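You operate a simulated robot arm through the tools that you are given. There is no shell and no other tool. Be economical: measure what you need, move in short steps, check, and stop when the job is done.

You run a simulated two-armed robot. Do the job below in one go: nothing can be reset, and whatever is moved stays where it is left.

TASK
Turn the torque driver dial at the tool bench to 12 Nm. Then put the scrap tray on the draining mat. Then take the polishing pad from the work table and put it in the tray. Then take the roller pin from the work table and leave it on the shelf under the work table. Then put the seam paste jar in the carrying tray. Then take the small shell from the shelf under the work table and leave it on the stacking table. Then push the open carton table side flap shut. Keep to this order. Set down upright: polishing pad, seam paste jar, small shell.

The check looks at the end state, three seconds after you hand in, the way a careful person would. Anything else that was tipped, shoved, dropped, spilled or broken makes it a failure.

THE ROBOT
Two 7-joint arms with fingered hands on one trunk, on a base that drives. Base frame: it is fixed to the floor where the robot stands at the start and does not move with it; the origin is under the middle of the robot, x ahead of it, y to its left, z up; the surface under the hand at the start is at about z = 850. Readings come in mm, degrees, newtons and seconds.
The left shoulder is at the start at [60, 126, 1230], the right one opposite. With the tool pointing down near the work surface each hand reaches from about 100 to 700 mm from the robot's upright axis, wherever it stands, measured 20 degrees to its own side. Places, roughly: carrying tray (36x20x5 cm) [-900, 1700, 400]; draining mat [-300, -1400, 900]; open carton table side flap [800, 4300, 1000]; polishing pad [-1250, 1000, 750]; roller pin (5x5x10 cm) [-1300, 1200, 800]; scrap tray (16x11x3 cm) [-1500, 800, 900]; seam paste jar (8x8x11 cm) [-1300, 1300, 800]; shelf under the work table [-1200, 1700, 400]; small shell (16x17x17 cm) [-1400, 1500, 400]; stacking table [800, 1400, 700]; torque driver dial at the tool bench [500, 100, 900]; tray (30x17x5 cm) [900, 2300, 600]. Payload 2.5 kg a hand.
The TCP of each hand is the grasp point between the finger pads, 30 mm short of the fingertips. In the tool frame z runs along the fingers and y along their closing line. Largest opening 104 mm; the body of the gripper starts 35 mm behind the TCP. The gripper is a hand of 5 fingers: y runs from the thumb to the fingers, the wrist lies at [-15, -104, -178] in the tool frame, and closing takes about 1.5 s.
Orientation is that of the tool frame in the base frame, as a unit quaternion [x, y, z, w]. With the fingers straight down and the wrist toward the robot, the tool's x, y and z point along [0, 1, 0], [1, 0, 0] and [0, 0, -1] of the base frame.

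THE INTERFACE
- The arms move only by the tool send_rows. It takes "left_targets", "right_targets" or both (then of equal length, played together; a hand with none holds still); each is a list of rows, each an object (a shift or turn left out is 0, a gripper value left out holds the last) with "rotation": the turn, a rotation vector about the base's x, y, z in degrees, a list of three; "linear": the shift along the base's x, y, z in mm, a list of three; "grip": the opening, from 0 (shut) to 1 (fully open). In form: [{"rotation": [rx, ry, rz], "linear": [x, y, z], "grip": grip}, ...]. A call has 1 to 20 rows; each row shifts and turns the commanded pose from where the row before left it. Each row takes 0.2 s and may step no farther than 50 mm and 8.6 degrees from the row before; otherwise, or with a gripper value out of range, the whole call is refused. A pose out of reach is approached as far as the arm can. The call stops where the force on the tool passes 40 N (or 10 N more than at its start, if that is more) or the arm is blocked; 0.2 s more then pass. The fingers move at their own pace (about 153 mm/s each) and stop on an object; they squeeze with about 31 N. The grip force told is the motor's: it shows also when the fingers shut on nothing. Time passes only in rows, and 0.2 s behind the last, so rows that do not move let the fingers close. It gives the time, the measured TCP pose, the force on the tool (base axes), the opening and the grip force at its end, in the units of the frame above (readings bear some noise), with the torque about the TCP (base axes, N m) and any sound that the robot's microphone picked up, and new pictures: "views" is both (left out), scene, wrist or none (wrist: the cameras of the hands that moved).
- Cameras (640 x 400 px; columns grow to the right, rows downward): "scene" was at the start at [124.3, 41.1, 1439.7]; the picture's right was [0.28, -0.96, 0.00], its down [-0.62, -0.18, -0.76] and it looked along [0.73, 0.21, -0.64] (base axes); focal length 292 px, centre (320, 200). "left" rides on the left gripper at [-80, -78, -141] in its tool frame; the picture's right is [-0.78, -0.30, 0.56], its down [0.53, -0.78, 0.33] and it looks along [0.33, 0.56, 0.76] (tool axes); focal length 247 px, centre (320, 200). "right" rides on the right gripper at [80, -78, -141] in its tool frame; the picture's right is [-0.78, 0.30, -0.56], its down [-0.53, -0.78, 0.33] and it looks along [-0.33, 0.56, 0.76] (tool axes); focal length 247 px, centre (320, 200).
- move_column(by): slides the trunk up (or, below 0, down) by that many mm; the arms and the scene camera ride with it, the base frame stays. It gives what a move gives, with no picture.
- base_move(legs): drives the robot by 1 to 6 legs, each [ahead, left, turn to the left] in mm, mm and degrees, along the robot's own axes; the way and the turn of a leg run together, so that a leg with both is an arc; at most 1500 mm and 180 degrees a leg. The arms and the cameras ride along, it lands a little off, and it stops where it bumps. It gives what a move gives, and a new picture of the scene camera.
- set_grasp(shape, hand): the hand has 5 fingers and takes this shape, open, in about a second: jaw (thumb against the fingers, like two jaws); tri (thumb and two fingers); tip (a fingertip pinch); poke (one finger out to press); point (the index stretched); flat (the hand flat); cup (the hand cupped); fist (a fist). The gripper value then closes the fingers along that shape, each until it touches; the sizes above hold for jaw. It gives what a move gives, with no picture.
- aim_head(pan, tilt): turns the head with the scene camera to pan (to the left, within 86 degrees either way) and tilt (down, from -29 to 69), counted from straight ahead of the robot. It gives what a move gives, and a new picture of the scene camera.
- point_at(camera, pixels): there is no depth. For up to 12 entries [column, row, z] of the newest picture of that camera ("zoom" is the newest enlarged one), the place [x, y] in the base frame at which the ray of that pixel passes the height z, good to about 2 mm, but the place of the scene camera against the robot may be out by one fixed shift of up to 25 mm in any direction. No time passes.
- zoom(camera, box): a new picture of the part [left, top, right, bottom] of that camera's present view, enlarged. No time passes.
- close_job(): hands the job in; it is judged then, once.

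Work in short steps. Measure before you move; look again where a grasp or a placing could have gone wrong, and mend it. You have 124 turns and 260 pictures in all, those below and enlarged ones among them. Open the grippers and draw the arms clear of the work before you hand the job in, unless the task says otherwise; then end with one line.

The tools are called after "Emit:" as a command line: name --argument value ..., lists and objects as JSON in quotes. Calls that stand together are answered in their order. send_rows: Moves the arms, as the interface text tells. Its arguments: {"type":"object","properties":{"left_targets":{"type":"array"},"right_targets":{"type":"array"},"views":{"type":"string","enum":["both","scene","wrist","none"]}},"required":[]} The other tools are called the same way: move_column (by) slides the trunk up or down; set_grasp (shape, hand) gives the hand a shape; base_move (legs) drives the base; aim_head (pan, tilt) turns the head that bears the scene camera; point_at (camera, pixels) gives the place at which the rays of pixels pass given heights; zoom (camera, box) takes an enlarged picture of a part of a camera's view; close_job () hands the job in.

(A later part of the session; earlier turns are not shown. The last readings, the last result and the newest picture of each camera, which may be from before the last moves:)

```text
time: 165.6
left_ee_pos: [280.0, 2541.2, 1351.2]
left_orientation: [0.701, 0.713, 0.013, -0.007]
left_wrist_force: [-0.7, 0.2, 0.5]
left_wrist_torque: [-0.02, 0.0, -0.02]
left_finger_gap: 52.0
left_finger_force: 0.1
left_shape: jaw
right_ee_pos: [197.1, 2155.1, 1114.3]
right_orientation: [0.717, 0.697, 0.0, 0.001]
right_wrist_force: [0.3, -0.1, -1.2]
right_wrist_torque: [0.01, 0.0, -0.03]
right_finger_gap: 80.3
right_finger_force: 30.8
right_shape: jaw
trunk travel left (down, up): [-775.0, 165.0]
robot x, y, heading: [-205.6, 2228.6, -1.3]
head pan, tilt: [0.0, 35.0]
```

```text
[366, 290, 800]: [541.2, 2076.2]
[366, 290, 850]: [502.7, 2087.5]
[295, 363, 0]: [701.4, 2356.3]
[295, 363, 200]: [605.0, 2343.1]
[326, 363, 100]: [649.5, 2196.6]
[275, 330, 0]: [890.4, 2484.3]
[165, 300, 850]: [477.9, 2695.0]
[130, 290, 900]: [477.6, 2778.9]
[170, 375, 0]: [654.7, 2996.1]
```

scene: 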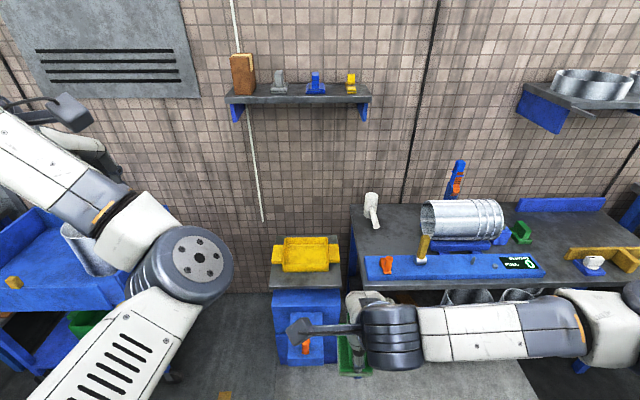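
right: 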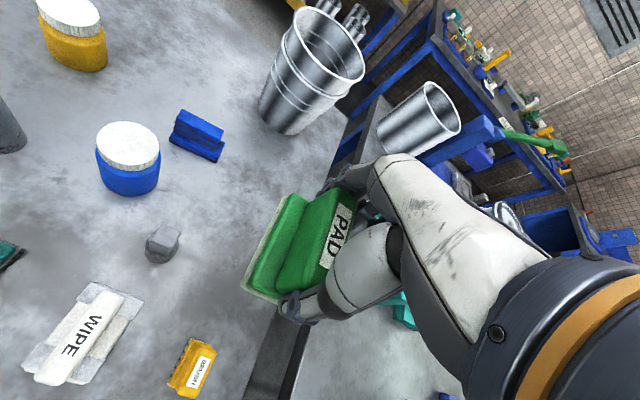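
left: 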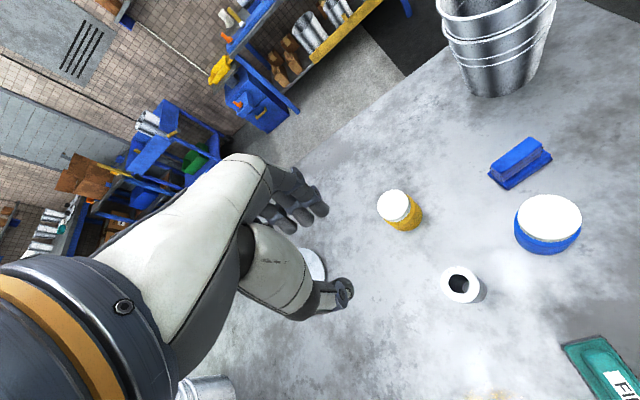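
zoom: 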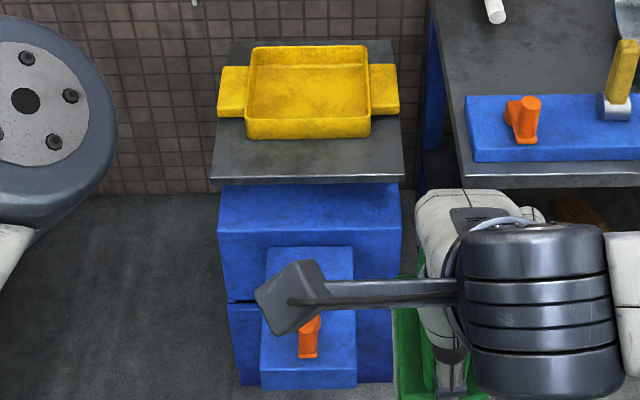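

The tray is at (903,2287), rim ≈600. I lower the trunk 250 mm, keep the left hand raised, then drive to about (320,2400).

Emit:
move_column --by -250

Emit:
send_rows --left_targets '[{"linear": [-15, 0, 25]}, {"linear": [-15, 0, 25]}, {"linear": [-15, 0, 25]}, {"linear": [-15, 0, 25]}, {"linear": [-15, 0, 25]}]' --views "none"

Emit:
base_move --legs '[[0, 150, 1], [500, 0, 0]]'

```text
time: 168.2
left_ee_pos: [280.4, 2541.8, 1100.4]
left_orientation: [0.7, 0.714, 0.015, -0.007]
left_wrist_force: [-0.1, 0.4, -0.2]
left_wrist_torque: [0.01, 0.0, 0.03]
left_finger_gap: 52.0
left_finger_force: 0.0
left_shape: jaw
right_ee_pos: [195.5, 2155.4, 865.9]
right_orientation: [0.718, 0.697, 0.001, 0.001]
right_wrist_force: [0.2, -0.2, -1.5]
right_wrist_torque: [0.03, -0.02, -0.03]
right_finger_gap: 80.3
right_finger_force: 32.2
right_shape: jaw
trunk travel left (down, up): [-525.0, 415.0]
robot x, y, heading: [-212.6, 2227.5, -1.3]
head pan, tilt: [0.0, 35.0]
```

```text
time: 169.4
left_ee_pos: [203.0, 2540.6, 1225.5]
left_orientation: [0.701, 0.713, 0.015, -0.008]
left_wrist_force: [0.3, 0.2, -0.6]
left_wrist_torque: [0.02, -0.02, -0.03]
left_finger_gap: 51.8
left_finger_force: 0.1
left_shape: jaw
right_ee_pos: [195.8, 2154.8, 865.0]
right_orientation: [0.717, 0.697, 0.0, 0.001]
right_wrist_force: [0.6, 0.0, -1.8]
right_wrist_torque: [0.01, -0.01, 0.02]
right_finger_gap: 80.1
right_finger_force: 30.7
right_shape: jaw
trunk travel left (down, up): [-525.0, 415.0]
robot x, y, heading: [-207.4, 2234.0, -1.1]
head pan, tilt: [0.0, 35.0]
```

```text
time: 173.3
left_ee_pos: [695.0, 2691.8, 1225.4]
left_orientation: [0.696, 0.718, 0.015, -0.007]
left_wrist_force: [-0.1, -0.8, -0.5]
left_wrist_torque: [-0.02, 0.02, -0.03]
left_finger_gap: 52.2
left_finger_force: 0.0
left_shape: jaw
right_ee_pos: [693.3, 2307.0, 864.6]
right_orientation: [0.713, 0.702, -0.001, 0.001]
right_wrist_force: [0.8, 0.4, -1.5]
right_wrist_torque: [0.01, 0.02, -0.01]
right_finger_gap: 80.1
right_finger_force: 31.0
right_shape: jaw
trunk travel left (down, up): [-525.0, 415.0]
robot x, y, heading: [284.1, 2372.9, -0.6]
head pan, tilt: [0.0, 35.0]
```

scene: 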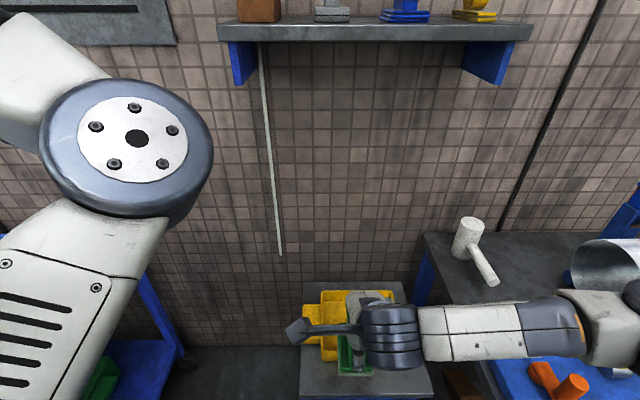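

Clear so far. I drive 70 mm more and extend the hand over the tray at z≈760.

Emit:
base_move --legs '[[70, 0, 0.5]]'

Emit:
send_rows --right_targets '[{"linear": [30, -4, 0]}, {"linear": [30, -4, 0]}, {"linear": [30, -4, -15]}, {"linear": [30, -4, -25]}, {"linear": [14, -3, -30]}, {"linear": [0, 0, -35]}, {}]'

```text
time: 174.3
left_ee_pos: [760.4, 2696.2, 1224.7]
left_orientation: [0.693, 0.721, 0.014, -0.008]
left_wrist_force: [-0.6, -0.2, -1.3]
left_wrist_torque: [0.01, -0.01, 0.02]
left_finger_gap: 51.9
left_finger_force: 0.1
left_shape: jaw
right_ee_pos: [762.4, 2309.5, 864.0]
right_orientation: [0.709, 0.705, -0.001, 0.001]
right_wrist_force: [0.9, -0.6, -1.0]
right_wrist_torque: [0.0, 0.0, -0.01]
right_finger_gap: 79.9
right_finger_force: 30.9
right_shape: jaw
trunk travel left (down, up): [-525.0, 415.0]
robot x, y, heading: [357.1, 2371.1, -0.1]
head pan, tilt: [0.0, 35.0]
```

scene: 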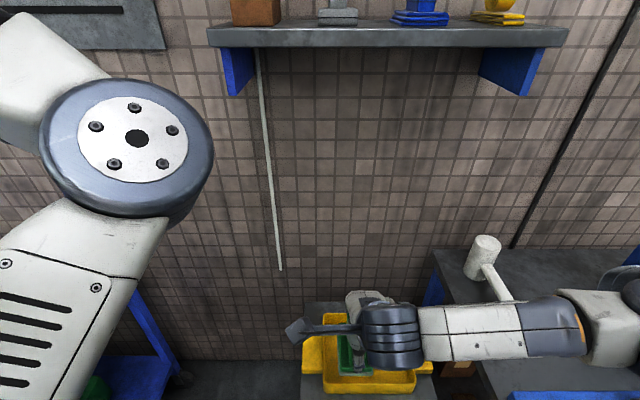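

```text
time: 175.9
left_ee_pos: [761.9, 2695.3, 1226.2]
left_orientation: [0.693, 0.721, 0.015, -0.007]
left_wrist_force: [0.2, 0.5, -0.4]
left_wrist_torque: [0.04, 0.0, 0.0]
left_finger_gap: 52.1
left_finger_force: 0.0
left_shape: jaw
right_ee_pos: [896.4, 2293.7, 758.0]
right_orientation: [0.709, 0.705, 0.0, 0.002]
right_wrist_force: [-0.6, 0.1, -2.3]
right_wrist_torque: [-0.03, 0.03, 0.0]
right_finger_gap: 80.1
right_finger_force: 31.0
right_shape: jaw
trunk travel left (down, up): [-525.0, 415.0]
robot x, y, heading: [356.4, 2372.8, -0.2]
head pan, tilt: [0.0, 35.0]
```

scene: 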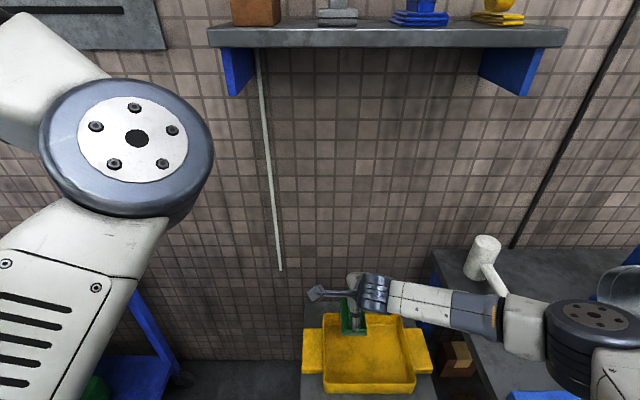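
right: 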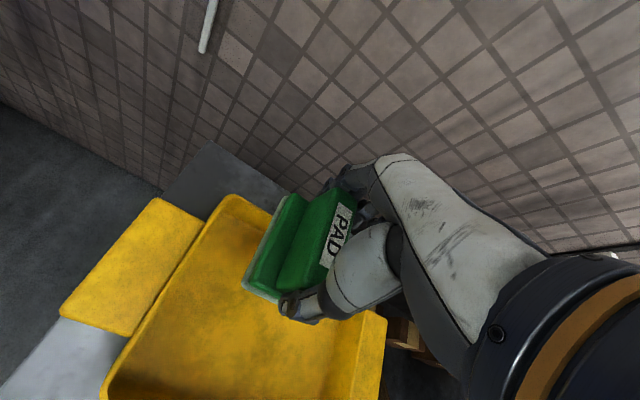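

I measure the tray rim from the right wrist camera.

Emit:
point_at --camera "right" --pixels '[[232, 197, 600], [105, 390, 600], [386, 320, 600], [232, 197, 620], [105, 390, 620], [386, 320, 620], [262, 298, 690], [280, 200, 690]]'

Emit:
point_at --camera "scene" --pixels '[[325, 390, 600], [415, 390, 600], [408, 320, 600], [325, 318, 600]]'

```text
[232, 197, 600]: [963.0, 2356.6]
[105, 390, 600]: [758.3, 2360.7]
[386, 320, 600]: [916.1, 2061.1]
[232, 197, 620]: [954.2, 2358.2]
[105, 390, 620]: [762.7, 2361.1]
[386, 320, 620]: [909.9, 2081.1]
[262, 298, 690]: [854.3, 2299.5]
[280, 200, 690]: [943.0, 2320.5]
```

```text
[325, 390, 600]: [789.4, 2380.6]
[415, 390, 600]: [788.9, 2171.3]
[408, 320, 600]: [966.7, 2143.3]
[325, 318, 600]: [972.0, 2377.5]
```

Basin spans x≈775–965, y≈2165–2365. I shift to (870,2270) and lower to z≈655, then in small steps.

Emit:
send_rows --right_targets '[{"linear": [-13, -11, -10]}, {"linear": [-13, -11, -20]}, {"linear": [0, 0, -30]}, {"linear": [0, 0, -30]}, {"linear": [0, 0, -13]}, {}]'

```text
time: 176.9
left_ee_pos: [760.2, 2694.8, 1225.8]
left_orientation: [0.694, 0.72, 0.015, -0.007]
left_wrist_force: [0.8, -0.5, -0.9]
left_wrist_torque: [0.0, 0.03, 0.02]
left_finger_gap: 52.0
left_finger_force: 0.0
left_shape: jaw
right_ee_pos: [880.8, 2274.1, 682.7]
right_orientation: [0.708, 0.706, 0.014, 0.008]
right_wrist_force: [-7.8, -1.3, 20.6]
right_wrist_torque: [-0.22, -0.43, -0.09]
right_finger_gap: 79.0
right_finger_force: 31.0
right_shape: jaw
trunk travel left (down, up): [-525.0, 415.0]
robot x, y, heading: [357.3, 2369.7, 0.2]
head pan, tilt: [0.0, 35.0]
stopped in row 5 (right hand): the force on the tool passed its limit at 46 N (the readings are from after the stop); the commanded pose is now the measured one
```

scene: 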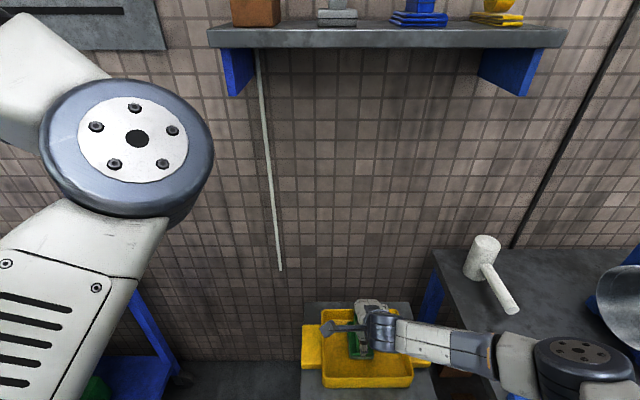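
right: 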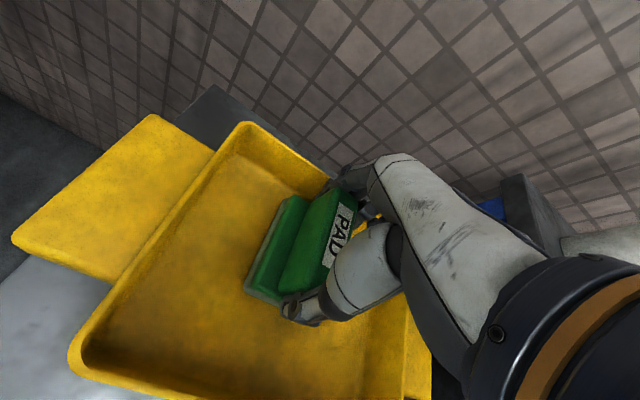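

Contact at TCP 683 – the pad has met the tray floor. I ease up slightly and read the force.

Emit:
send_rows --right_targets '[{"linear": [-2, 0, 3]}, {}]' --views "none"

Emit:
zoom --camera "right" --box '[200, 160, 400, 350]'

Emit:
zoom --camera "scene" --box '[290, 270, 450, 400]'

```text
time: 177.5
left_ee_pos: [760.4, 2695.1, 1225.0]
left_orientation: [0.693, 0.72, 0.015, -0.006]
left_wrist_force: [-0.1, 0.5, 0.2]
left_wrist_torque: [0.01, -0.01, 0.01]
left_finger_gap: 51.8
left_finger_force: 0.1
left_shape: jaw
right_ee_pos: [878.4, 2272.7, 682.6]
right_orientation: [0.709, 0.705, 0.011, 0.006]
right_wrist_force: [4.1, 0.8, 8.2]
right_wrist_torque: [-0.04, -0.09, 0.04]
right_finger_gap: 79.4
right_finger_force: 31.0
right_shape: jaw
trunk travel left (down, up): [-525.0, 415.0]
robot x, y, heading: [352.3, 2373.5, -0.0]
head pan, tilt: [0.0, 35.0]
```

```text
2.11 times, centred on (300, 255) of right
```

zoom: 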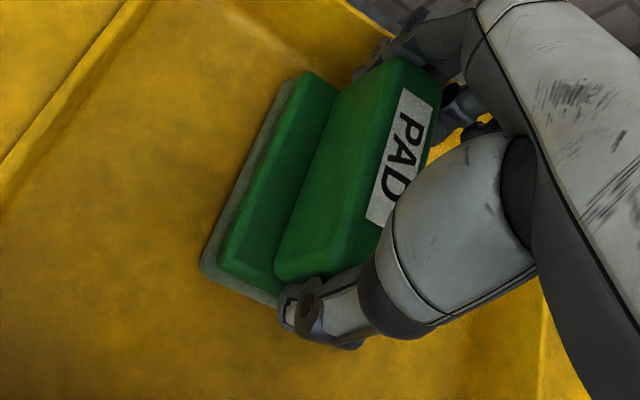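

```text
3.08 times, centred on (370, 335) of scene
```

zoom: 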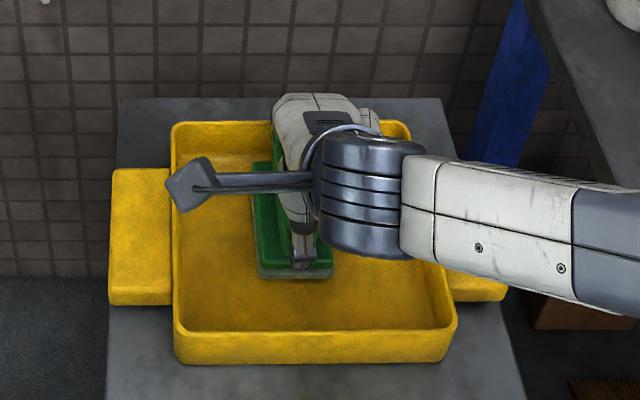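

The pad stands on the tray floor inside the rim. I open the hand fully and lift straight up.

Emit:
send_rows --right_targets '[{"grip": 1}, {}, {}, {}, {"linear": [0, 0, 15]}, {"linear": [0, 0, 35]}, {"linear": [0, 0, 45]}, {"linear": [0, 0, 45]}, {"linear": [-20, 0, 40]}, {"linear": [-40, 0, 20]}, {"linear": [-40, 0, 0]}]' --views "scene"

Emit:
zoom --camera "scene" --box '[290, 270, 450, 400]'

```text
time: 179.9
left_ee_pos: [760.8, 2696.3, 1225.0]
left_orientation: [0.693, 0.721, 0.015, -0.007]
left_wrist_force: [0.2, -0.6, 0.0]
left_wrist_torque: [0.03, -0.02, -0.03]
left_finger_gap: 51.8
left_finger_force: 0.0
left_shape: jaw
right_ee_pos: [775.8, 2272.5, 882.0]
right_orientation: [0.709, 0.705, 0.009, 0.006]
right_wrist_force: [-0.2, -0.3, 0.0]
right_wrist_torque: [-0.02, 0.03, -0.01]
right_finger_gap: 104.1
right_finger_force: 0.1
right_shape: jaw
trunk travel left (down, up): [-525.0, 415.0]
robot x, y, heading: [354.7, 2376.8, -0.2]
head pan, tilt: [0.0, 35.0]
```

scene: 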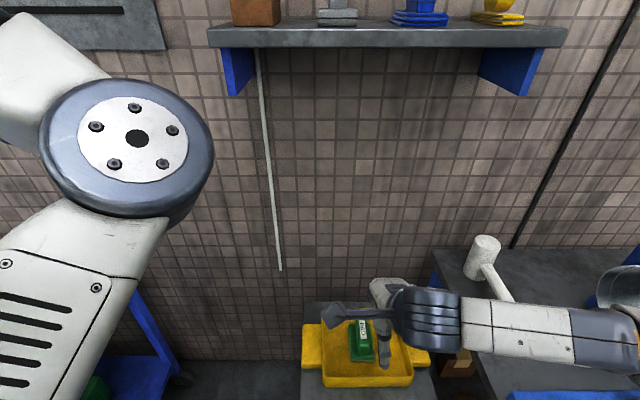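

```text
3.08 times, centred on (370, 335) of scene
```

zoom: 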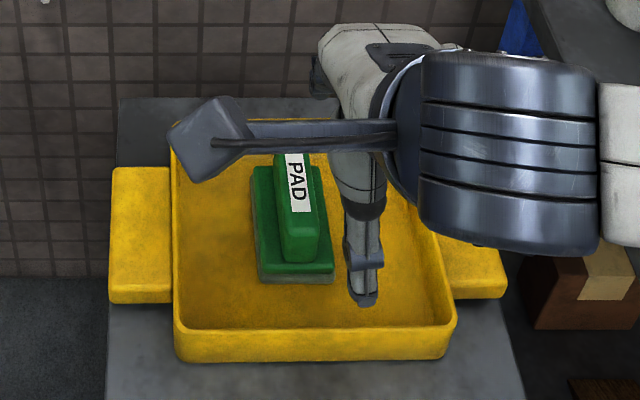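

Pad placed upright. Next the roller pin: raise the trunk again and drive back round to the work table's west side.

Emit:
move_column --by 250

Emit:
base_move --legs '[[-560, 0, 0], [0, -1300, 0], [0, -1160, 0], [-1400, 0, 0], [-430, 0, 0], [0, 1260, 0]]'

Emit:
aim_head --pan 0 --tilt 45

```text
time: 182.5
left_ee_pos: [761.7, 2695.0, 1474.5]
left_orientation: [0.694, 0.72, 0.015, -0.007]
left_wrist_force: [0.4, -0.6, 0.3]
left_wrist_torque: [-0.02, -0.02, 0.02]
left_finger_gap: 52.1
left_finger_force: 0.1
left_shape: jaw
right_ee_pos: [775.9, 2270.8, 1131.0]
right_orientation: [0.709, 0.705, 0.011, 0.005]
right_wrist_force: [-0.4, 0.8, -0.5]
right_wrist_torque: [0.01, -0.01, 0.0]
right_finger_gap: 103.9
right_finger_force: 0.0
right_shape: jaw
trunk travel left (down, up): [-775.0, 165.0]
robot x, y, heading: [354.7, 2372.9, 0.1]
head pan, tilt: [0.0, 35.0]
```

```text
time: 212.0
left_ee_pos: [-1615.8, 1485.4, 1474.2]
left_orientation: [0.696, 0.718, 0.015, -0.008]
left_wrist_force: [-0.6, -0.1, 0.6]
left_wrist_torque: [0.01, 0.0, -0.03]
left_finger_gap: 51.9
left_finger_force: 0.0
left_shape: jaw
right_ee_pos: [-1603.3, 1061.1, 1131.2]
right_orientation: [0.712, 0.702, 0.01, 0.006]
right_wrist_force: [0.5, 0.5, 0.3]
right_wrist_torque: [-0.01, -0.01, 0.01]
right_finger_gap: 104.2
right_finger_force: 0.0
right_shape: jaw
trunk travel left (down, up): [-775.0, 165.0]
robot x, y, heading: [-2024.4, 1163.7, -0.4]
head pan, tilt: [0.0, 35.0]
```

scene: 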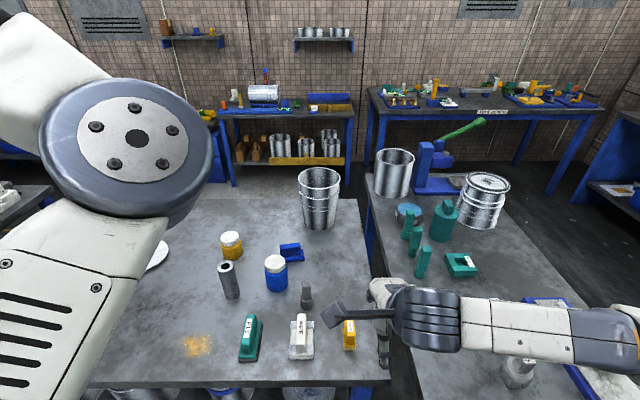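

```text
time: 212.7
left_ee_pos: [-1615.8, 1484.7, 1476.0]
left_orientation: [0.696, 0.718, 0.015, -0.007]
left_wrist_force: [-0.1, -1.0, -0.1]
left_wrist_torque: [0.03, -0.03, 0.0]
left_finger_gap: 52.0
left_finger_force: 0.1
left_shape: jaw
right_ee_pos: [-1603.9, 1062.8, 1131.5]
right_orientation: [0.711, 0.703, 0.011, 0.006]
right_wrist_force: [-0.9, -0.2, -0.6]
right_wrist_torque: [0.01, 0.03, 0.05]
right_finger_gap: 104.1
right_finger_force: 0.0
right_shape: jaw
trunk travel left (down, up): [-775.0, 165.0]
robot x, y, heading: [-2024.0, 1166.2, -0.3]
head pan, tilt: [0.0, 45.0]
```

scene: 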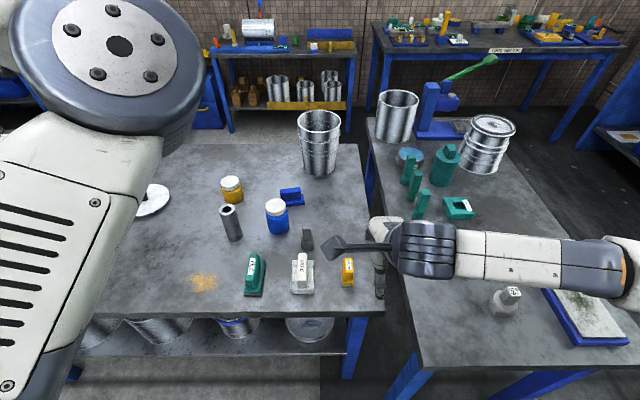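

I back up 150 mm and lower the trunk 550 mm to look at the shelf under the table.

Emit:
base_move --legs '[[-170, 100, 0]]'

Emit:
move_column --by -600

Emit:
aim_head --pan 5 --tilt 35

```text
time: 214.3
left_ee_pos: [-1787.8, 1587.3, 1475.6]
left_orientation: [0.694, 0.719, 0.014, -0.006]
left_wrist_force: [-0.4, 0.4, 0.4]
left_wrist_torque: [0.02, -0.05, -0.01]
left_finger_gap: 51.8
left_finger_force: 0.1
left_shape: jaw
right_ee_pos: [-1774.2, 1164.1, 1131.4]
right_orientation: [0.71, 0.704, 0.009, 0.006]
right_wrist_force: [0.1, 0.4, 0.5]
right_wrist_torque: [0.0, 0.01, 0.0]
right_finger_gap: 104.0
right_finger_force: 0.0
right_shape: jaw
trunk travel left (down, up): [-775.0, 165.0]
robot x, y, heading: [-2191.7, 1268.9, 0.1]
head pan, tilt: [0.0, 45.0]
```

scene: 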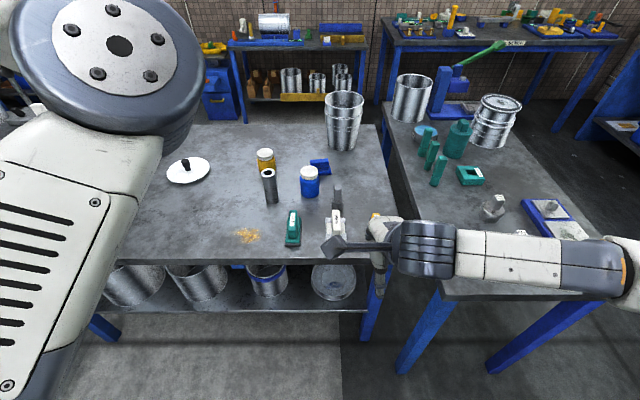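

```text
refused: -600 is not a number from -400 to 400
```

```text
time: 215.0
left_ee_pos: [-1787.0, 1586.8, 1475.4]
left_orientation: [0.695, 0.719, 0.014, -0.008]
left_wrist_force: [-0.3, 0.3, -0.2]
left_wrist_torque: [0.0, 0.0, -0.02]
left_finger_gap: 52.0
left_finger_force: 0.1
left_shape: jaw
right_ee_pos: [-1773.7, 1163.7, 1131.4]
right_orientation: [0.71, 0.704, 0.01, 0.005]
right_wrist_force: [0.4, -0.7, -0.4]
right_wrist_torque: [-0.03, 0.02, 0.0]
right_finger_gap: 103.9
right_finger_force: 0.0
right_shape: jaw
trunk travel left (down, up): [-775.0, 165.0]
robot x, y, heading: [-2194.7, 1266.4, -0.1]
head pan, tilt: [5.0, 35.0]
```

scene: 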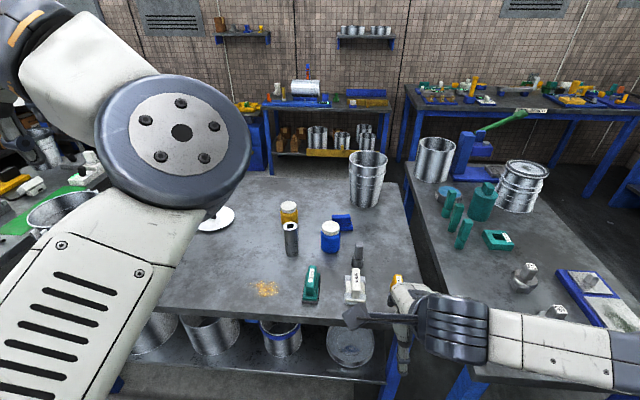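

Column steps are limited to 400 mm; I lower 400 and then look.

Emit:
move_column --by -400

Emit:
aim_head --pan 8 --tilt 42

```text
time: 218.9
left_ee_pos: [-1787.4, 1588.2, 1075.7]
left_orientation: [0.694, 0.72, 0.015, -0.007]
left_wrist_force: [0.3, 0.3, 0.3]
left_wrist_torque: [-0.06, 0.0, 0.04]
left_finger_gap: 51.9
left_finger_force: 0.1
left_shape: jaw
right_ee_pos: [-1773.4, 1163.6, 732.4]
right_orientation: [0.711, 0.704, 0.009, 0.006]
right_wrist_force: [-0.3, 0.3, 1.2]
right_wrist_torque: [0.01, 0.01, 0.02]
right_finger_gap: 104.3
right_finger_force: 0.0
right_shape: jaw
trunk travel left (down, up): [-375.0, 565.0]
robot x, y, heading: [-2196.6, 1269.0, -0.3]
head pan, tilt: [5.0, 35.0]
```

```text
time: 219.6
left_ee_pos: [-1786.8, 1587.1, 1074.6]
left_orientation: [0.695, 0.719, 0.015, -0.008]
left_wrist_force: [0.4, 0.4, -0.9]
left_wrist_torque: [0.0, -0.01, 0.0]
left_finger_gap: 51.9
left_finger_force: 0.1
left_shape: jaw
right_ee_pos: [-1773.5, 1163.6, 731.4]
right_orientation: [0.71, 0.704, 0.01, 0.006]
right_wrist_force: [0.5, -0.5, -0.7]
right_wrist_torque: [0.02, -0.02, 0.01]
right_finger_gap: 103.8
right_finger_force: 0.1
right_shape: jaw
trunk travel left (down, up): [-375.0, 565.0]
robot x, y, heading: [-2191.0, 1266.7, 0.1]
head pan, tilt: [8.0, 42.0]
```

scene: 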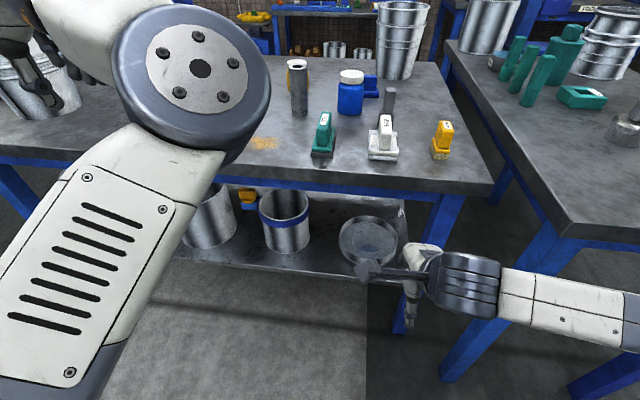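

I measure the shelf's contents: shells at (210,240), (290,250), the round dish (368,250), shelf edge and height.

Emit:
point_at --camera "scene" --pixels '[[290, 250, 400], [368, 255, 400], [212, 245, 400], [330, 273, 400], [440, 290, 0], [330, 195, 760], [325, 222, 400], [300, 165, 793], [329, 235, 400], [395, 280, 400]]'

Emit:
zoom --camera "scene" --box '[170, 170, 430, 310]'

```text
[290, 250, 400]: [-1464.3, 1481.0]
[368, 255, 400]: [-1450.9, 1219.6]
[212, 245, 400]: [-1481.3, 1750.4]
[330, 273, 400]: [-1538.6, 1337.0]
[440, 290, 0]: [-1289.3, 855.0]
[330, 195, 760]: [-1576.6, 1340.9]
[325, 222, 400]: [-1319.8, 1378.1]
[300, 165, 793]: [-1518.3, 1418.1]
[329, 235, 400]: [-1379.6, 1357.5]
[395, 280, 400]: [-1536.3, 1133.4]
```

```text
2.46 times, centred on (300, 240) of scene
```

zoom: 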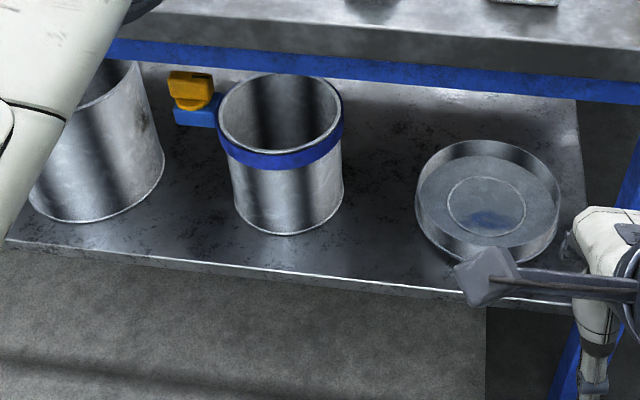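

Small shell = blue-banded cylinder near (-1390,1490); free shelf spot for the pin at about (-1478,1360). Now I raise the trunk, drive in, and hover the right hand over the pin at (-1333,1204).

Emit:
move_column --by 400

Emit:
base_move --legs '[[400, 120, 0]]'

```text
time: 223.4
left_ee_pos: [-1788.7, 1586.9, 1473.6]
left_orientation: [0.694, 0.719, 0.015, -0.008]
left_wrist_force: [0.0, -0.3, -0.1]
left_wrist_torque: [0.01, -0.03, 0.0]
left_finger_gap: 51.8
left_finger_force: 0.1
left_shape: jaw
right_ee_pos: [-1773.0, 1164.6, 1131.2]
right_orientation: [0.71, 0.704, 0.01, 0.006]
right_wrist_force: [0.8, -0.5, -1.0]
right_wrist_torque: [-0.02, 0.0, -0.01]
right_finger_gap: 104.0
right_finger_force: 0.0
right_shape: jaw
trunk travel left (down, up): [-775.0, 165.0]
robot x, y, heading: [-2194.3, 1265.3, -0.0]
head pan, tilt: [8.0, 42.0]
```

```text
time: 226.0
left_ee_pos: [-1383.6, 1704.7, 1473.2]
left_orientation: [0.696, 0.718, 0.015, -0.007]
left_wrist_force: [-0.6, 0.3, 0.4]
left_wrist_torque: [0.02, 0.0, -0.02]
left_finger_gap: 52.1
left_finger_force: 0.0
left_shape: jaw
right_ee_pos: [-1371.1, 1281.0, 1131.3]
right_orientation: [0.711, 0.703, 0.009, 0.006]
right_wrist_force: [-0.4, -0.7, 1.4]
right_wrist_torque: [0.0, 0.02, -0.02]
right_finger_gap: 104.0
right_finger_force: 0.0
right_shape: jaw
trunk travel left (down, up): [-775.0, 165.0]
robot x, y, heading: [-1791.8, 1388.0, -0.5]
head pan, tilt: [8.0, 42.0]
```

scene: 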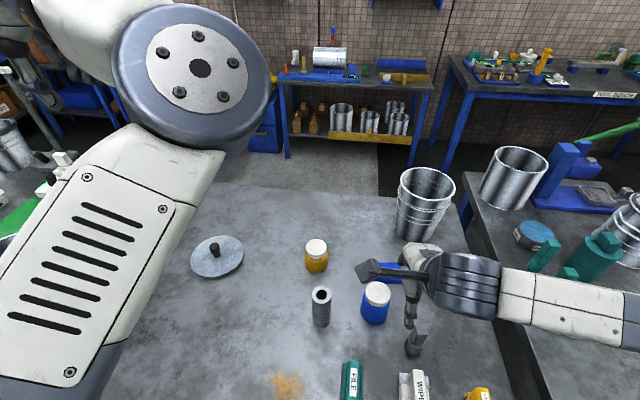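

I bring the right hand above the pin at z≈1000 and measure.

Emit:
send_rows --right_targets '[{"linear": [10, -25, -20], "grip": 0.8}, {"linear": [10, -25, -30]}, {"linear": [10, -20, -40]}, {"linear": [8, -7, -40]}, {}]' --views "wrist"

Emit:
zoom --camera "right" --box '[160, 140, 360, 360]'

```text
time: 227.2
left_ee_pos: [-1384.4, 1704.7, 1475.5]
left_orientation: [0.696, 0.718, 0.015, -0.007]
left_wrist_force: [-0.8, 0.0, -0.8]
left_wrist_torque: [0.01, 0.02, 0.01]
left_finger_gap: 51.9
left_finger_force: 0.1
left_shape: jaw
right_ee_pos: [-1332.3, 1204.0, 1002.2]
right_orientation: [0.71, 0.704, 0.01, 0.006]
right_wrist_force: [-0.2, -0.1, -0.2]
right_wrist_torque: [0.01, 0.02, 0.02]
right_finger_gap: 83.6
right_finger_force: 0.1
right_shape: jaw
trunk travel left (down, up): [-775.0, 165.0]
robot x, y, heading: [-1792.1, 1386.5, -0.5]
head pan, tilt: [8.0, 42.0]
```

right: 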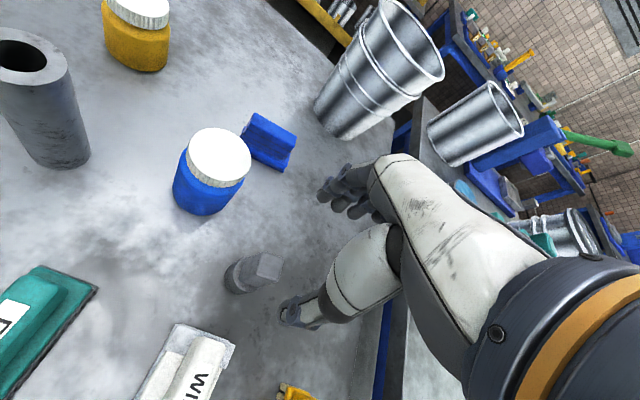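

```text
1.82 times, centred on (260, 250) of right
```

zoom: 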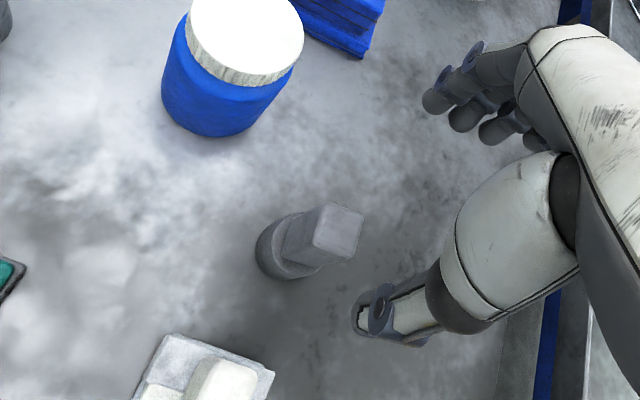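

I compute the pin's top centre and base centre.

Emit:
point_at --camera "zoom" --pixels '[[340, 232, 889], [290, 262, 793], [326, 207, 889], [362, 212, 889], [350, 255, 889], [313, 250, 889], [262, 250, 800], [318, 272, 800]]'

```text
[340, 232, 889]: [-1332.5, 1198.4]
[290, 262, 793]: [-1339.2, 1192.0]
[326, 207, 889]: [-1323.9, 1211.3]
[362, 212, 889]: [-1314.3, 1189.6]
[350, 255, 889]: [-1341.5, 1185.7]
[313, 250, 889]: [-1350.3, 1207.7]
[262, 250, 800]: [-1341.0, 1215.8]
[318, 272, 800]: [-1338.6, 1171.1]
```

Pin top centre ≈(-1332,1198). I descend to z≈870 and grip.

Emit:
send_rows --right_targets '[{"linear": [-1, -5, -40]}, {"linear": [0, 0, -40]}, {"linear": [0, 0, -35]}, {"linear": [0, 0, -17]}, {"grip": 0}, {}, {}, {}, {}, {}, {}]' --views "wrist"

```text
time: 229.6
left_ee_pos: [-1384.0, 1703.7, 1475.9]
left_orientation: [0.696, 0.718, 0.016, -0.007]
left_wrist_force: [-1.0, -0.9, -0.1]
left_wrist_torque: [0.04, -0.02, -0.02]
left_finger_gap: 51.8
left_finger_force: 0.1
left_shape: jaw
right_ee_pos: [-1332.4, 1200.9, 962.0]
right_orientation: [0.711, 0.703, 0.009, 0.004]
right_wrist_force: [0.5, 0.8, 0.2]
right_wrist_torque: [0.02, 0.02, 0.01]
right_finger_gap: 0.0
right_finger_force: 31.0
right_shape: jaw
right hand out of reach, approached as far as the arm can: row 2, 3, 4
trunk travel left (down, up): [-775.0, 165.0]
robot x, y, heading: [-1791.5, 1385.7, -0.6]
head pan, tilt: [8.0, 42.0]
```

right: 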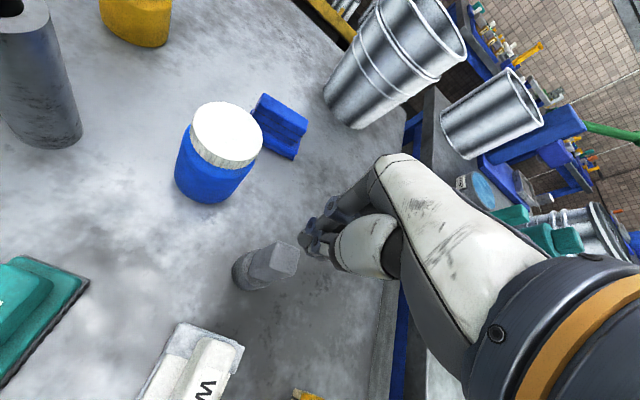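

Out of reach with the trunk this high; I open the fingers and lower the trunk 92 mm, which lowers the hand straight onto the pin.

Emit:
send_rows --right_targets '[{"grip": 0.8, "linear": [0, -2, 0]}, {}, {}, {}]' --views "none"

Emit:
move_column --by -90

Emit:
send_rows --right_targets '[{"linear": [0, 0, 0]}, {}]' --views "wrist"

```text
time: 230.6
left_ee_pos: [-1383.4, 1705.7, 1474.9]
left_orientation: [0.696, 0.718, 0.015, -0.006]
left_wrist_force: [-0.8, 1.4, 0.4]
left_wrist_torque: [0.04, 0.0, 0.0]
left_finger_gap: 51.9
left_finger_force: 0.0
left_shape: jaw
right_ee_pos: [-1332.0, 1199.4, 962.7]
right_orientation: [0.71, 0.704, 0.01, 0.005]
right_wrist_force: [-0.6, 0.4, 0.0]
right_wrist_torque: [0.02, -0.03, 0.01]
right_finger_gap: 83.2
right_finger_force: 0.0
right_shape: jaw
trunk travel left (down, up): [-775.0, 165.0]
robot x, y, heading: [-1790.5, 1383.0, -0.4]
head pan, tilt: [8.0, 42.0]
```

```text
time: 231.8
left_ee_pos: [-1383.3, 1704.2, 1385.8]
left_orientation: [0.696, 0.718, 0.015, -0.007]
left_wrist_force: [-0.2, 0.2, -0.4]
left_wrist_torque: [-0.01, 0.0, 0.0]
left_finger_gap: 52.1
left_finger_force: 0.0
left_shape: jaw
right_ee_pos: [-1332.4, 1199.8, 871.4]
right_orientation: [0.711, 0.703, 0.01, 0.005]
right_wrist_force: [-0.1, 0.8, -0.2]
right_wrist_torque: [0.0, 0.01, 0.01]
right_finger_gap: 83.2
right_finger_force: 0.1
right_shape: jaw
trunk travel left (down, up): [-685.0, 255.0]
robot x, y, heading: [-1788.8, 1383.0, -0.5]
head pan, tilt: [8.0, 42.0]
```

```text
time: 232.4
left_ee_pos: [-1384.7, 1704.2, 1385.4]
left_orientation: [0.695, 0.718, 0.015, -0.007]
left_wrist_force: [0.6, 0.5, -0.1]
left_wrist_torque: [-0.01, 0.04, -0.03]
left_finger_gap: 52.0
left_finger_force: 0.2
left_shape: jaw
right_ee_pos: [-1331.3, 1199.7, 871.4]
right_orientation: [0.71, 0.704, 0.01, 0.005]
right_wrist_force: [-0.5, -0.6, 0.5]
right_wrist_torque: [0.01, -0.03, -0.02]
right_finger_gap: 83.4
right_finger_force: 0.0
right_shape: jaw
trunk travel left (down, up): [-685.0, 255.0]
robot x, y, heading: [-1788.2, 1383.6, -0.7]
head pan, tilt: [8.0, 42.0]
```

right: 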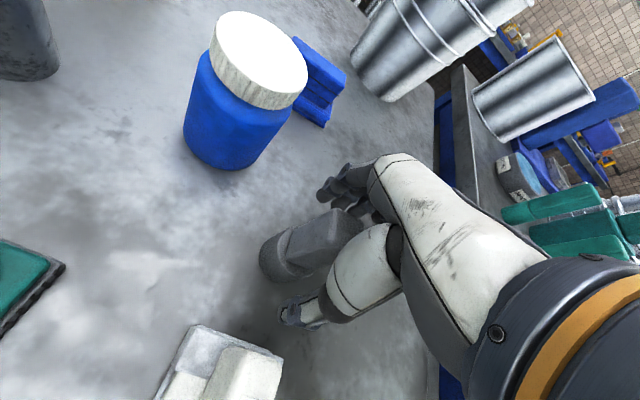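

The pin top is between thumb and fingers. I close and then lift 120 mm and draw back towards the table edge.

Emit:
send_rows --right_targets '[{"grip": 0}, {}, {}, {}, {}, {}, {}, {"linear": [0, 0, 20]}, {"linear": [0, 0, 30]}, {"linear": [0, 0, 40]}]' --views "wrist"

```text
time: 234.6
left_ee_pos: [-1383.7, 1703.9, 1384.5]
left_orientation: [0.696, 0.718, 0.015, -0.006]
left_wrist_force: [0.0, -0.5, -0.8]
left_wrist_torque: [0.0, 0.03, -0.01]
left_finger_gap: 51.9
left_finger_force: 0.1
left_shape: jaw
right_ee_pos: [-1333.5, 1197.8, 961.0]
right_orientation: [0.71, 0.704, 0.009, 0.006]
right_wrist_force: [0.4, -1.1, -3.5]
right_wrist_torque: [-0.02, 0.01, -0.03]
right_finger_gap: 19.9
right_finger_force: 31.1
right_shape: jaw
trunk travel left (down, up): [-685.0, 255.0]
robot x, y, heading: [-1787.5, 1384.4, -0.4]
head pan, tilt: [8.0, 42.0]
```

right: 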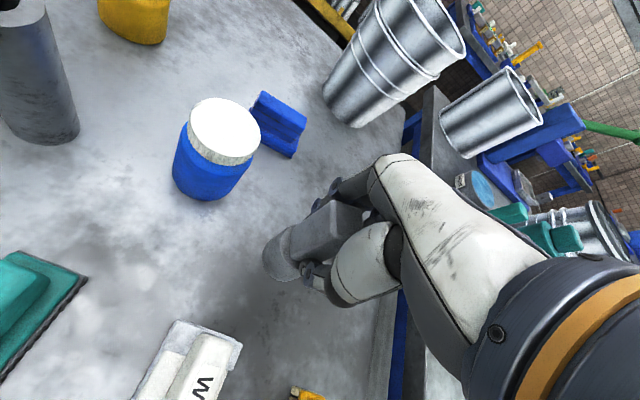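

Pin held (20 mm, 3.5 N). I lift 60 mm more, back off beyond the table edge, and lower the trunk 400 mm.

Emit:
send_rows --right_targets '[{"linear": [-10, 0, 30]}, {"linear": [-10, 0, 30]}]' --views "none"

Emit:
base_move --legs '[[-420, 0, 0.5], [0, 165, 0]]'

Emit:
move_column --by -400

Emit:
aim_head --pan -12 --tilt 42

```text
time: 235.2
left_ee_pos: [-1383.1, 1704.2, 1385.4]
left_orientation: [0.696, 0.718, 0.015, -0.007]
left_wrist_force: [0.8, -0.1, -0.2]
left_wrist_torque: [0.01, -0.02, -0.02]
left_finger_gap: 51.8
left_finger_force: 0.0
left_shape: jaw
right_ee_pos: [-1352.3, 1196.3, 1022.2]
right_orientation: [0.711, 0.703, 0.008, 0.005]
right_wrist_force: [-0.4, -0.4, -3.2]
right_wrist_torque: [0.0, 0.02, -0.03]
right_finger_gap: 19.7
right_finger_force: 31.1
right_shape: jaw
trunk travel left (down, up): [-685.0, 255.0]
robot x, y, heading: [-1792.7, 1383.5, -0.7]
head pan, tilt: [8.0, 42.0]
```

```text
time: 238.8
left_ee_pos: [-1805.8, 1873.3, 1384.6]
left_orientation: [0.693, 0.721, 0.015, -0.006]
left_wrist_force: [-0.2, 0.1, 0.1]
left_wrist_torque: [-0.02, 0.0, -0.01]
left_finger_gap: 51.9
left_finger_force: 0.1
left_shape: jaw
right_ee_pos: [-1769.8, 1365.1, 1019.8]
right_orientation: [0.708, 0.707, 0.008, 0.006]
right_wrist_force: [-0.3, -0.4, -3.6]
right_wrist_torque: [0.01, -0.01, 0.0]
right_finger_gap: 19.8
right_finger_force: 31.0
right_shape: jaw
trunk travel left (down, up): [-685.0, 255.0]
robot x, y, heading: [-2207.8, 1549.2, 0.2]
head pan, tilt: [8.0, 42.0]
```

scene: 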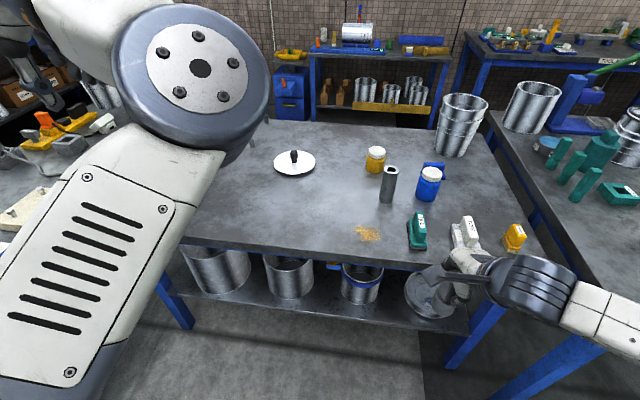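

```text
time: 242.7
left_ee_pos: [-1806.7, 1872.6, 985.2]
left_orientation: [0.692, 0.721, 0.015, -0.007]
left_wrist_force: [0.2, 0.7, -0.1]
left_wrist_torque: [-0.02, 0.01, 0.03]
left_finger_gap: 52.0
left_finger_force: 0.1
left_shape: jaw
right_ee_pos: [-1768.4, 1363.7, 620.1]
right_orientation: [0.708, 0.707, 0.008, 0.004]
right_wrist_force: [-0.1, -0.2, -2.7]
right_wrist_torque: [-0.03, -0.01, 0.0]
right_finger_gap: 19.9
right_finger_force: 31.0
right_shape: jaw
trunk travel left (down, up): [-285.0, 655.0]
robot x, y, heading: [-2213.4, 1552.7, 0.3]
head pan, tilt: [8.0, 42.0]
```

```text
time: 243.5
left_ee_pos: [-1805.7, 1872.3, 985.6]
left_orientation: [0.692, 0.722, 0.015, -0.007]
left_wrist_force: [-0.7, 0.2, -0.6]
left_wrist_torque: [-0.02, -0.02, 0.0]
left_finger_gap: 51.8
left_finger_force: 0.1
left_shape: jaw
right_ee_pos: [-1770.2, 1364.5, 620.2]
right_orientation: [0.708, 0.706, 0.008, 0.004]
right_wrist_force: [-0.1, -0.3, -3.5]
right_wrist_torque: [-0.03, 0.0, 0.04]
right_finger_gap: 19.7
right_finger_force: 31.2
right_shape: jaw
trunk travel left (down, up): [-285.0, 655.0]
robot x, y, heading: [-2207.3, 1547.6, 0.5]
head pan, tilt: [-12.0, 42.0]
```

scene: 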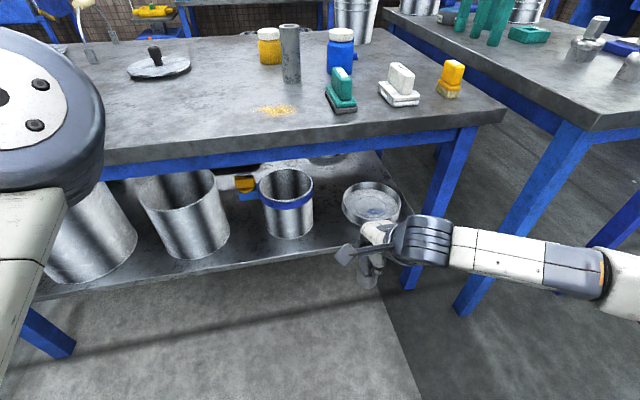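

I compare the shelf points now with the earlier picture for its height: shell bottom (290,238), shelf edge (330,250).

Emit:
point_at --camera "scene" --pixels '[[290, 238, 380], [290, 238, 400], [290, 238, 420], [290, 238, 440], [372, 226, 400], [326, 235, 400], [290, 258, 400], [314, 195, 570], [260, 195, 570], [342, 200, 430], [400, 205, 430]]'

Emit:
zoom --camera "scene" --box '[220, 140, 440, 300]'

```text
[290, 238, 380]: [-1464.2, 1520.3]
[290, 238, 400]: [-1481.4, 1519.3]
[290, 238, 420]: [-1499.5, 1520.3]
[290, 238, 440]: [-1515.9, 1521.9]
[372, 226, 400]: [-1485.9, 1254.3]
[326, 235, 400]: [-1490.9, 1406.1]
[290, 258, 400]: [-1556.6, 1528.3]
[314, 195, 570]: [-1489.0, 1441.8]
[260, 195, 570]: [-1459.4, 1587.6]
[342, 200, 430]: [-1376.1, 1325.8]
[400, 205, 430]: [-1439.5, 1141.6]
```

```text
2.50 times, centred on (330, 220) of scene
```

zoom: 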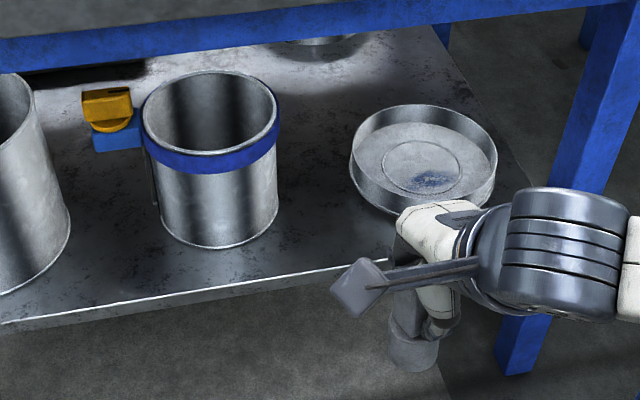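

I lift the left hand 120 mm for clearance and drive 190 mm ahead, then view the shelf from the right wrist camera.

Emit:
send_rows --left_targets '[{"linear": [-10, 10, 40]}, {"linear": [-10, 10, 40]}, {"linear": [-10, 10, 40]}]' --views "none"

Emit:
base_move --legs '[[190, 0, 0]]'

Emit:
send_rows --right_targets '[{"linear": [0, 0, -30]}, {}]' --views "wrist"

```text
time: 244.3
left_ee_pos: [-1834.7, 1900.6, 1102.6]
left_orientation: [0.693, 0.721, 0.014, -0.006]
left_wrist_force: [0.9, -0.1, 0.3]
left_wrist_torque: [-0.04, 0.0, -0.01]
left_finger_gap: 51.8
left_finger_force: 0.1
left_shape: jaw
right_ee_pos: [-1769.3, 1365.1, 621.2]
right_orientation: [0.708, 0.706, 0.008, 0.005]
right_wrist_force: [-0.5, 0.1, -4.0]
right_wrist_torque: [-0.03, 0.01, 0.02]
right_finger_gap: 20.0
right_finger_force: 31.0
right_shape: jaw
trunk travel left (down, up): [-285.0, 655.0]
robot x, y, heading: [-2210.7, 1551.1, -0.0]
head pan, tilt: [-12.0, 42.0]
```

```text
time: 245.9
left_ee_pos: [-1643.6, 1902.1, 1102.9]
left_orientation: [0.692, 0.722, 0.016, -0.008]
left_wrist_force: [-0.6, 0.2, -0.3]
left_wrist_torque: [-0.02, -0.03, -0.01]
left_finger_gap: 51.7
left_finger_force: 0.2
left_shape: jaw
right_ee_pos: [-1577.2, 1365.1, 621.2]
right_orientation: [0.708, 0.707, 0.008, 0.006]
right_wrist_force: [-0.1, -0.1, -3.3]
right_wrist_torque: [-0.03, -0.02, 0.0]
right_finger_gap: 19.9
right_finger_force: 31.2
right_shape: jaw
trunk travel left (down, up): [-285.0, 655.0]
robot x, y, heading: [-2019.6, 1547.0, 0.2]
head pan, tilt: [-12.0, 42.0]
```

scene: 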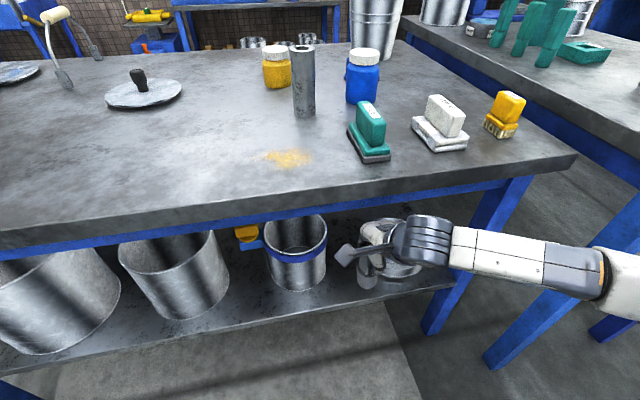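

```text
time: 246.5
left_ee_pos: [-1643.5, 1901.5, 1103.7]
left_orientation: [0.692, 0.722, 0.016, -0.008]
left_wrist_force: [-0.7, 0.4, -0.2]
left_wrist_torque: [0.01, 0.01, 0.02]
left_finger_gap: 51.8
left_finger_force: 0.1
left_shape: jaw
right_ee_pos: [-1577.9, 1364.4, 589.9]
right_orientation: [0.708, 0.706, 0.009, 0.006]
right_wrist_force: [-0.5, -0.1, -3.6]
right_wrist_torque: [-0.01, 0.01, -0.01]
right_finger_gap: 19.5
right_finger_force: 30.8
right_shape: jaw
trunk travel left (down, up): [-285.0, 655.0]
robot x, y, heading: [-2021.2, 1550.1, -0.1]
head pan, tilt: [-12.0, 42.0]
```

right: 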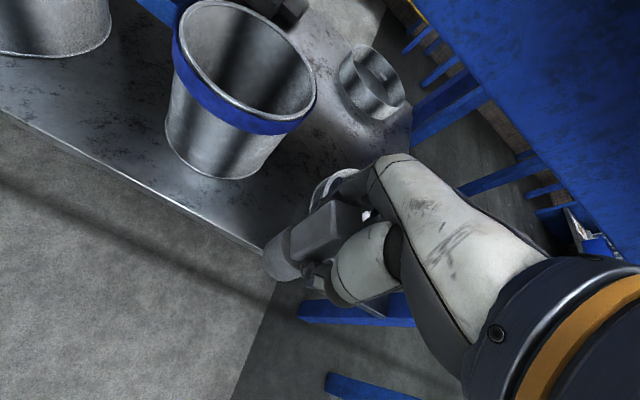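

I locate the shell, the shelf edge and the dish from this wrist view.

Emit:
point_at --camera "right" --pixels '[[215, 178, 400], [278, 130, 400], [230, 232, 400], [120, 172, 400], [318, 190, 450], [318, 190, 430], [240, 195, 400], [285, 200, 400], [180, 60, 570], [314, 90, 570]]'

Emit:
zoom --camera "right" --box '[160, 100, 380, 300]'

```text
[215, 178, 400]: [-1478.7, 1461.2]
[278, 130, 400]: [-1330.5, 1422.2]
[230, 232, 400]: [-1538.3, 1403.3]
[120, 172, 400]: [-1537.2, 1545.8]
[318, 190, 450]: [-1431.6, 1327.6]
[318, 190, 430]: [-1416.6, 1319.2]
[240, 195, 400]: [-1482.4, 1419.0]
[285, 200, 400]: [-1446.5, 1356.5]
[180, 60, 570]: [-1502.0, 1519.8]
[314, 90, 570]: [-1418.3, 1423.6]
```

```text
2.00 times, centred on (270, 200) of right
```

zoom: 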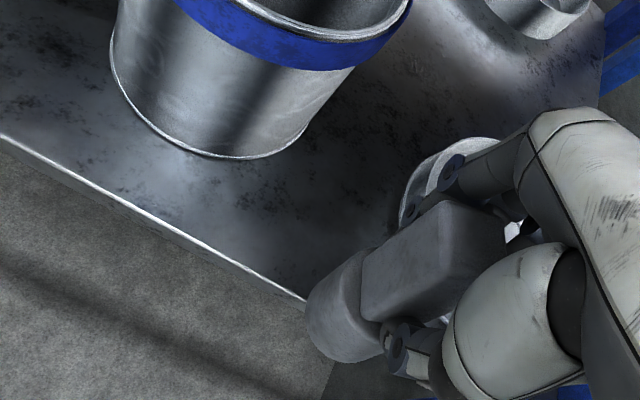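

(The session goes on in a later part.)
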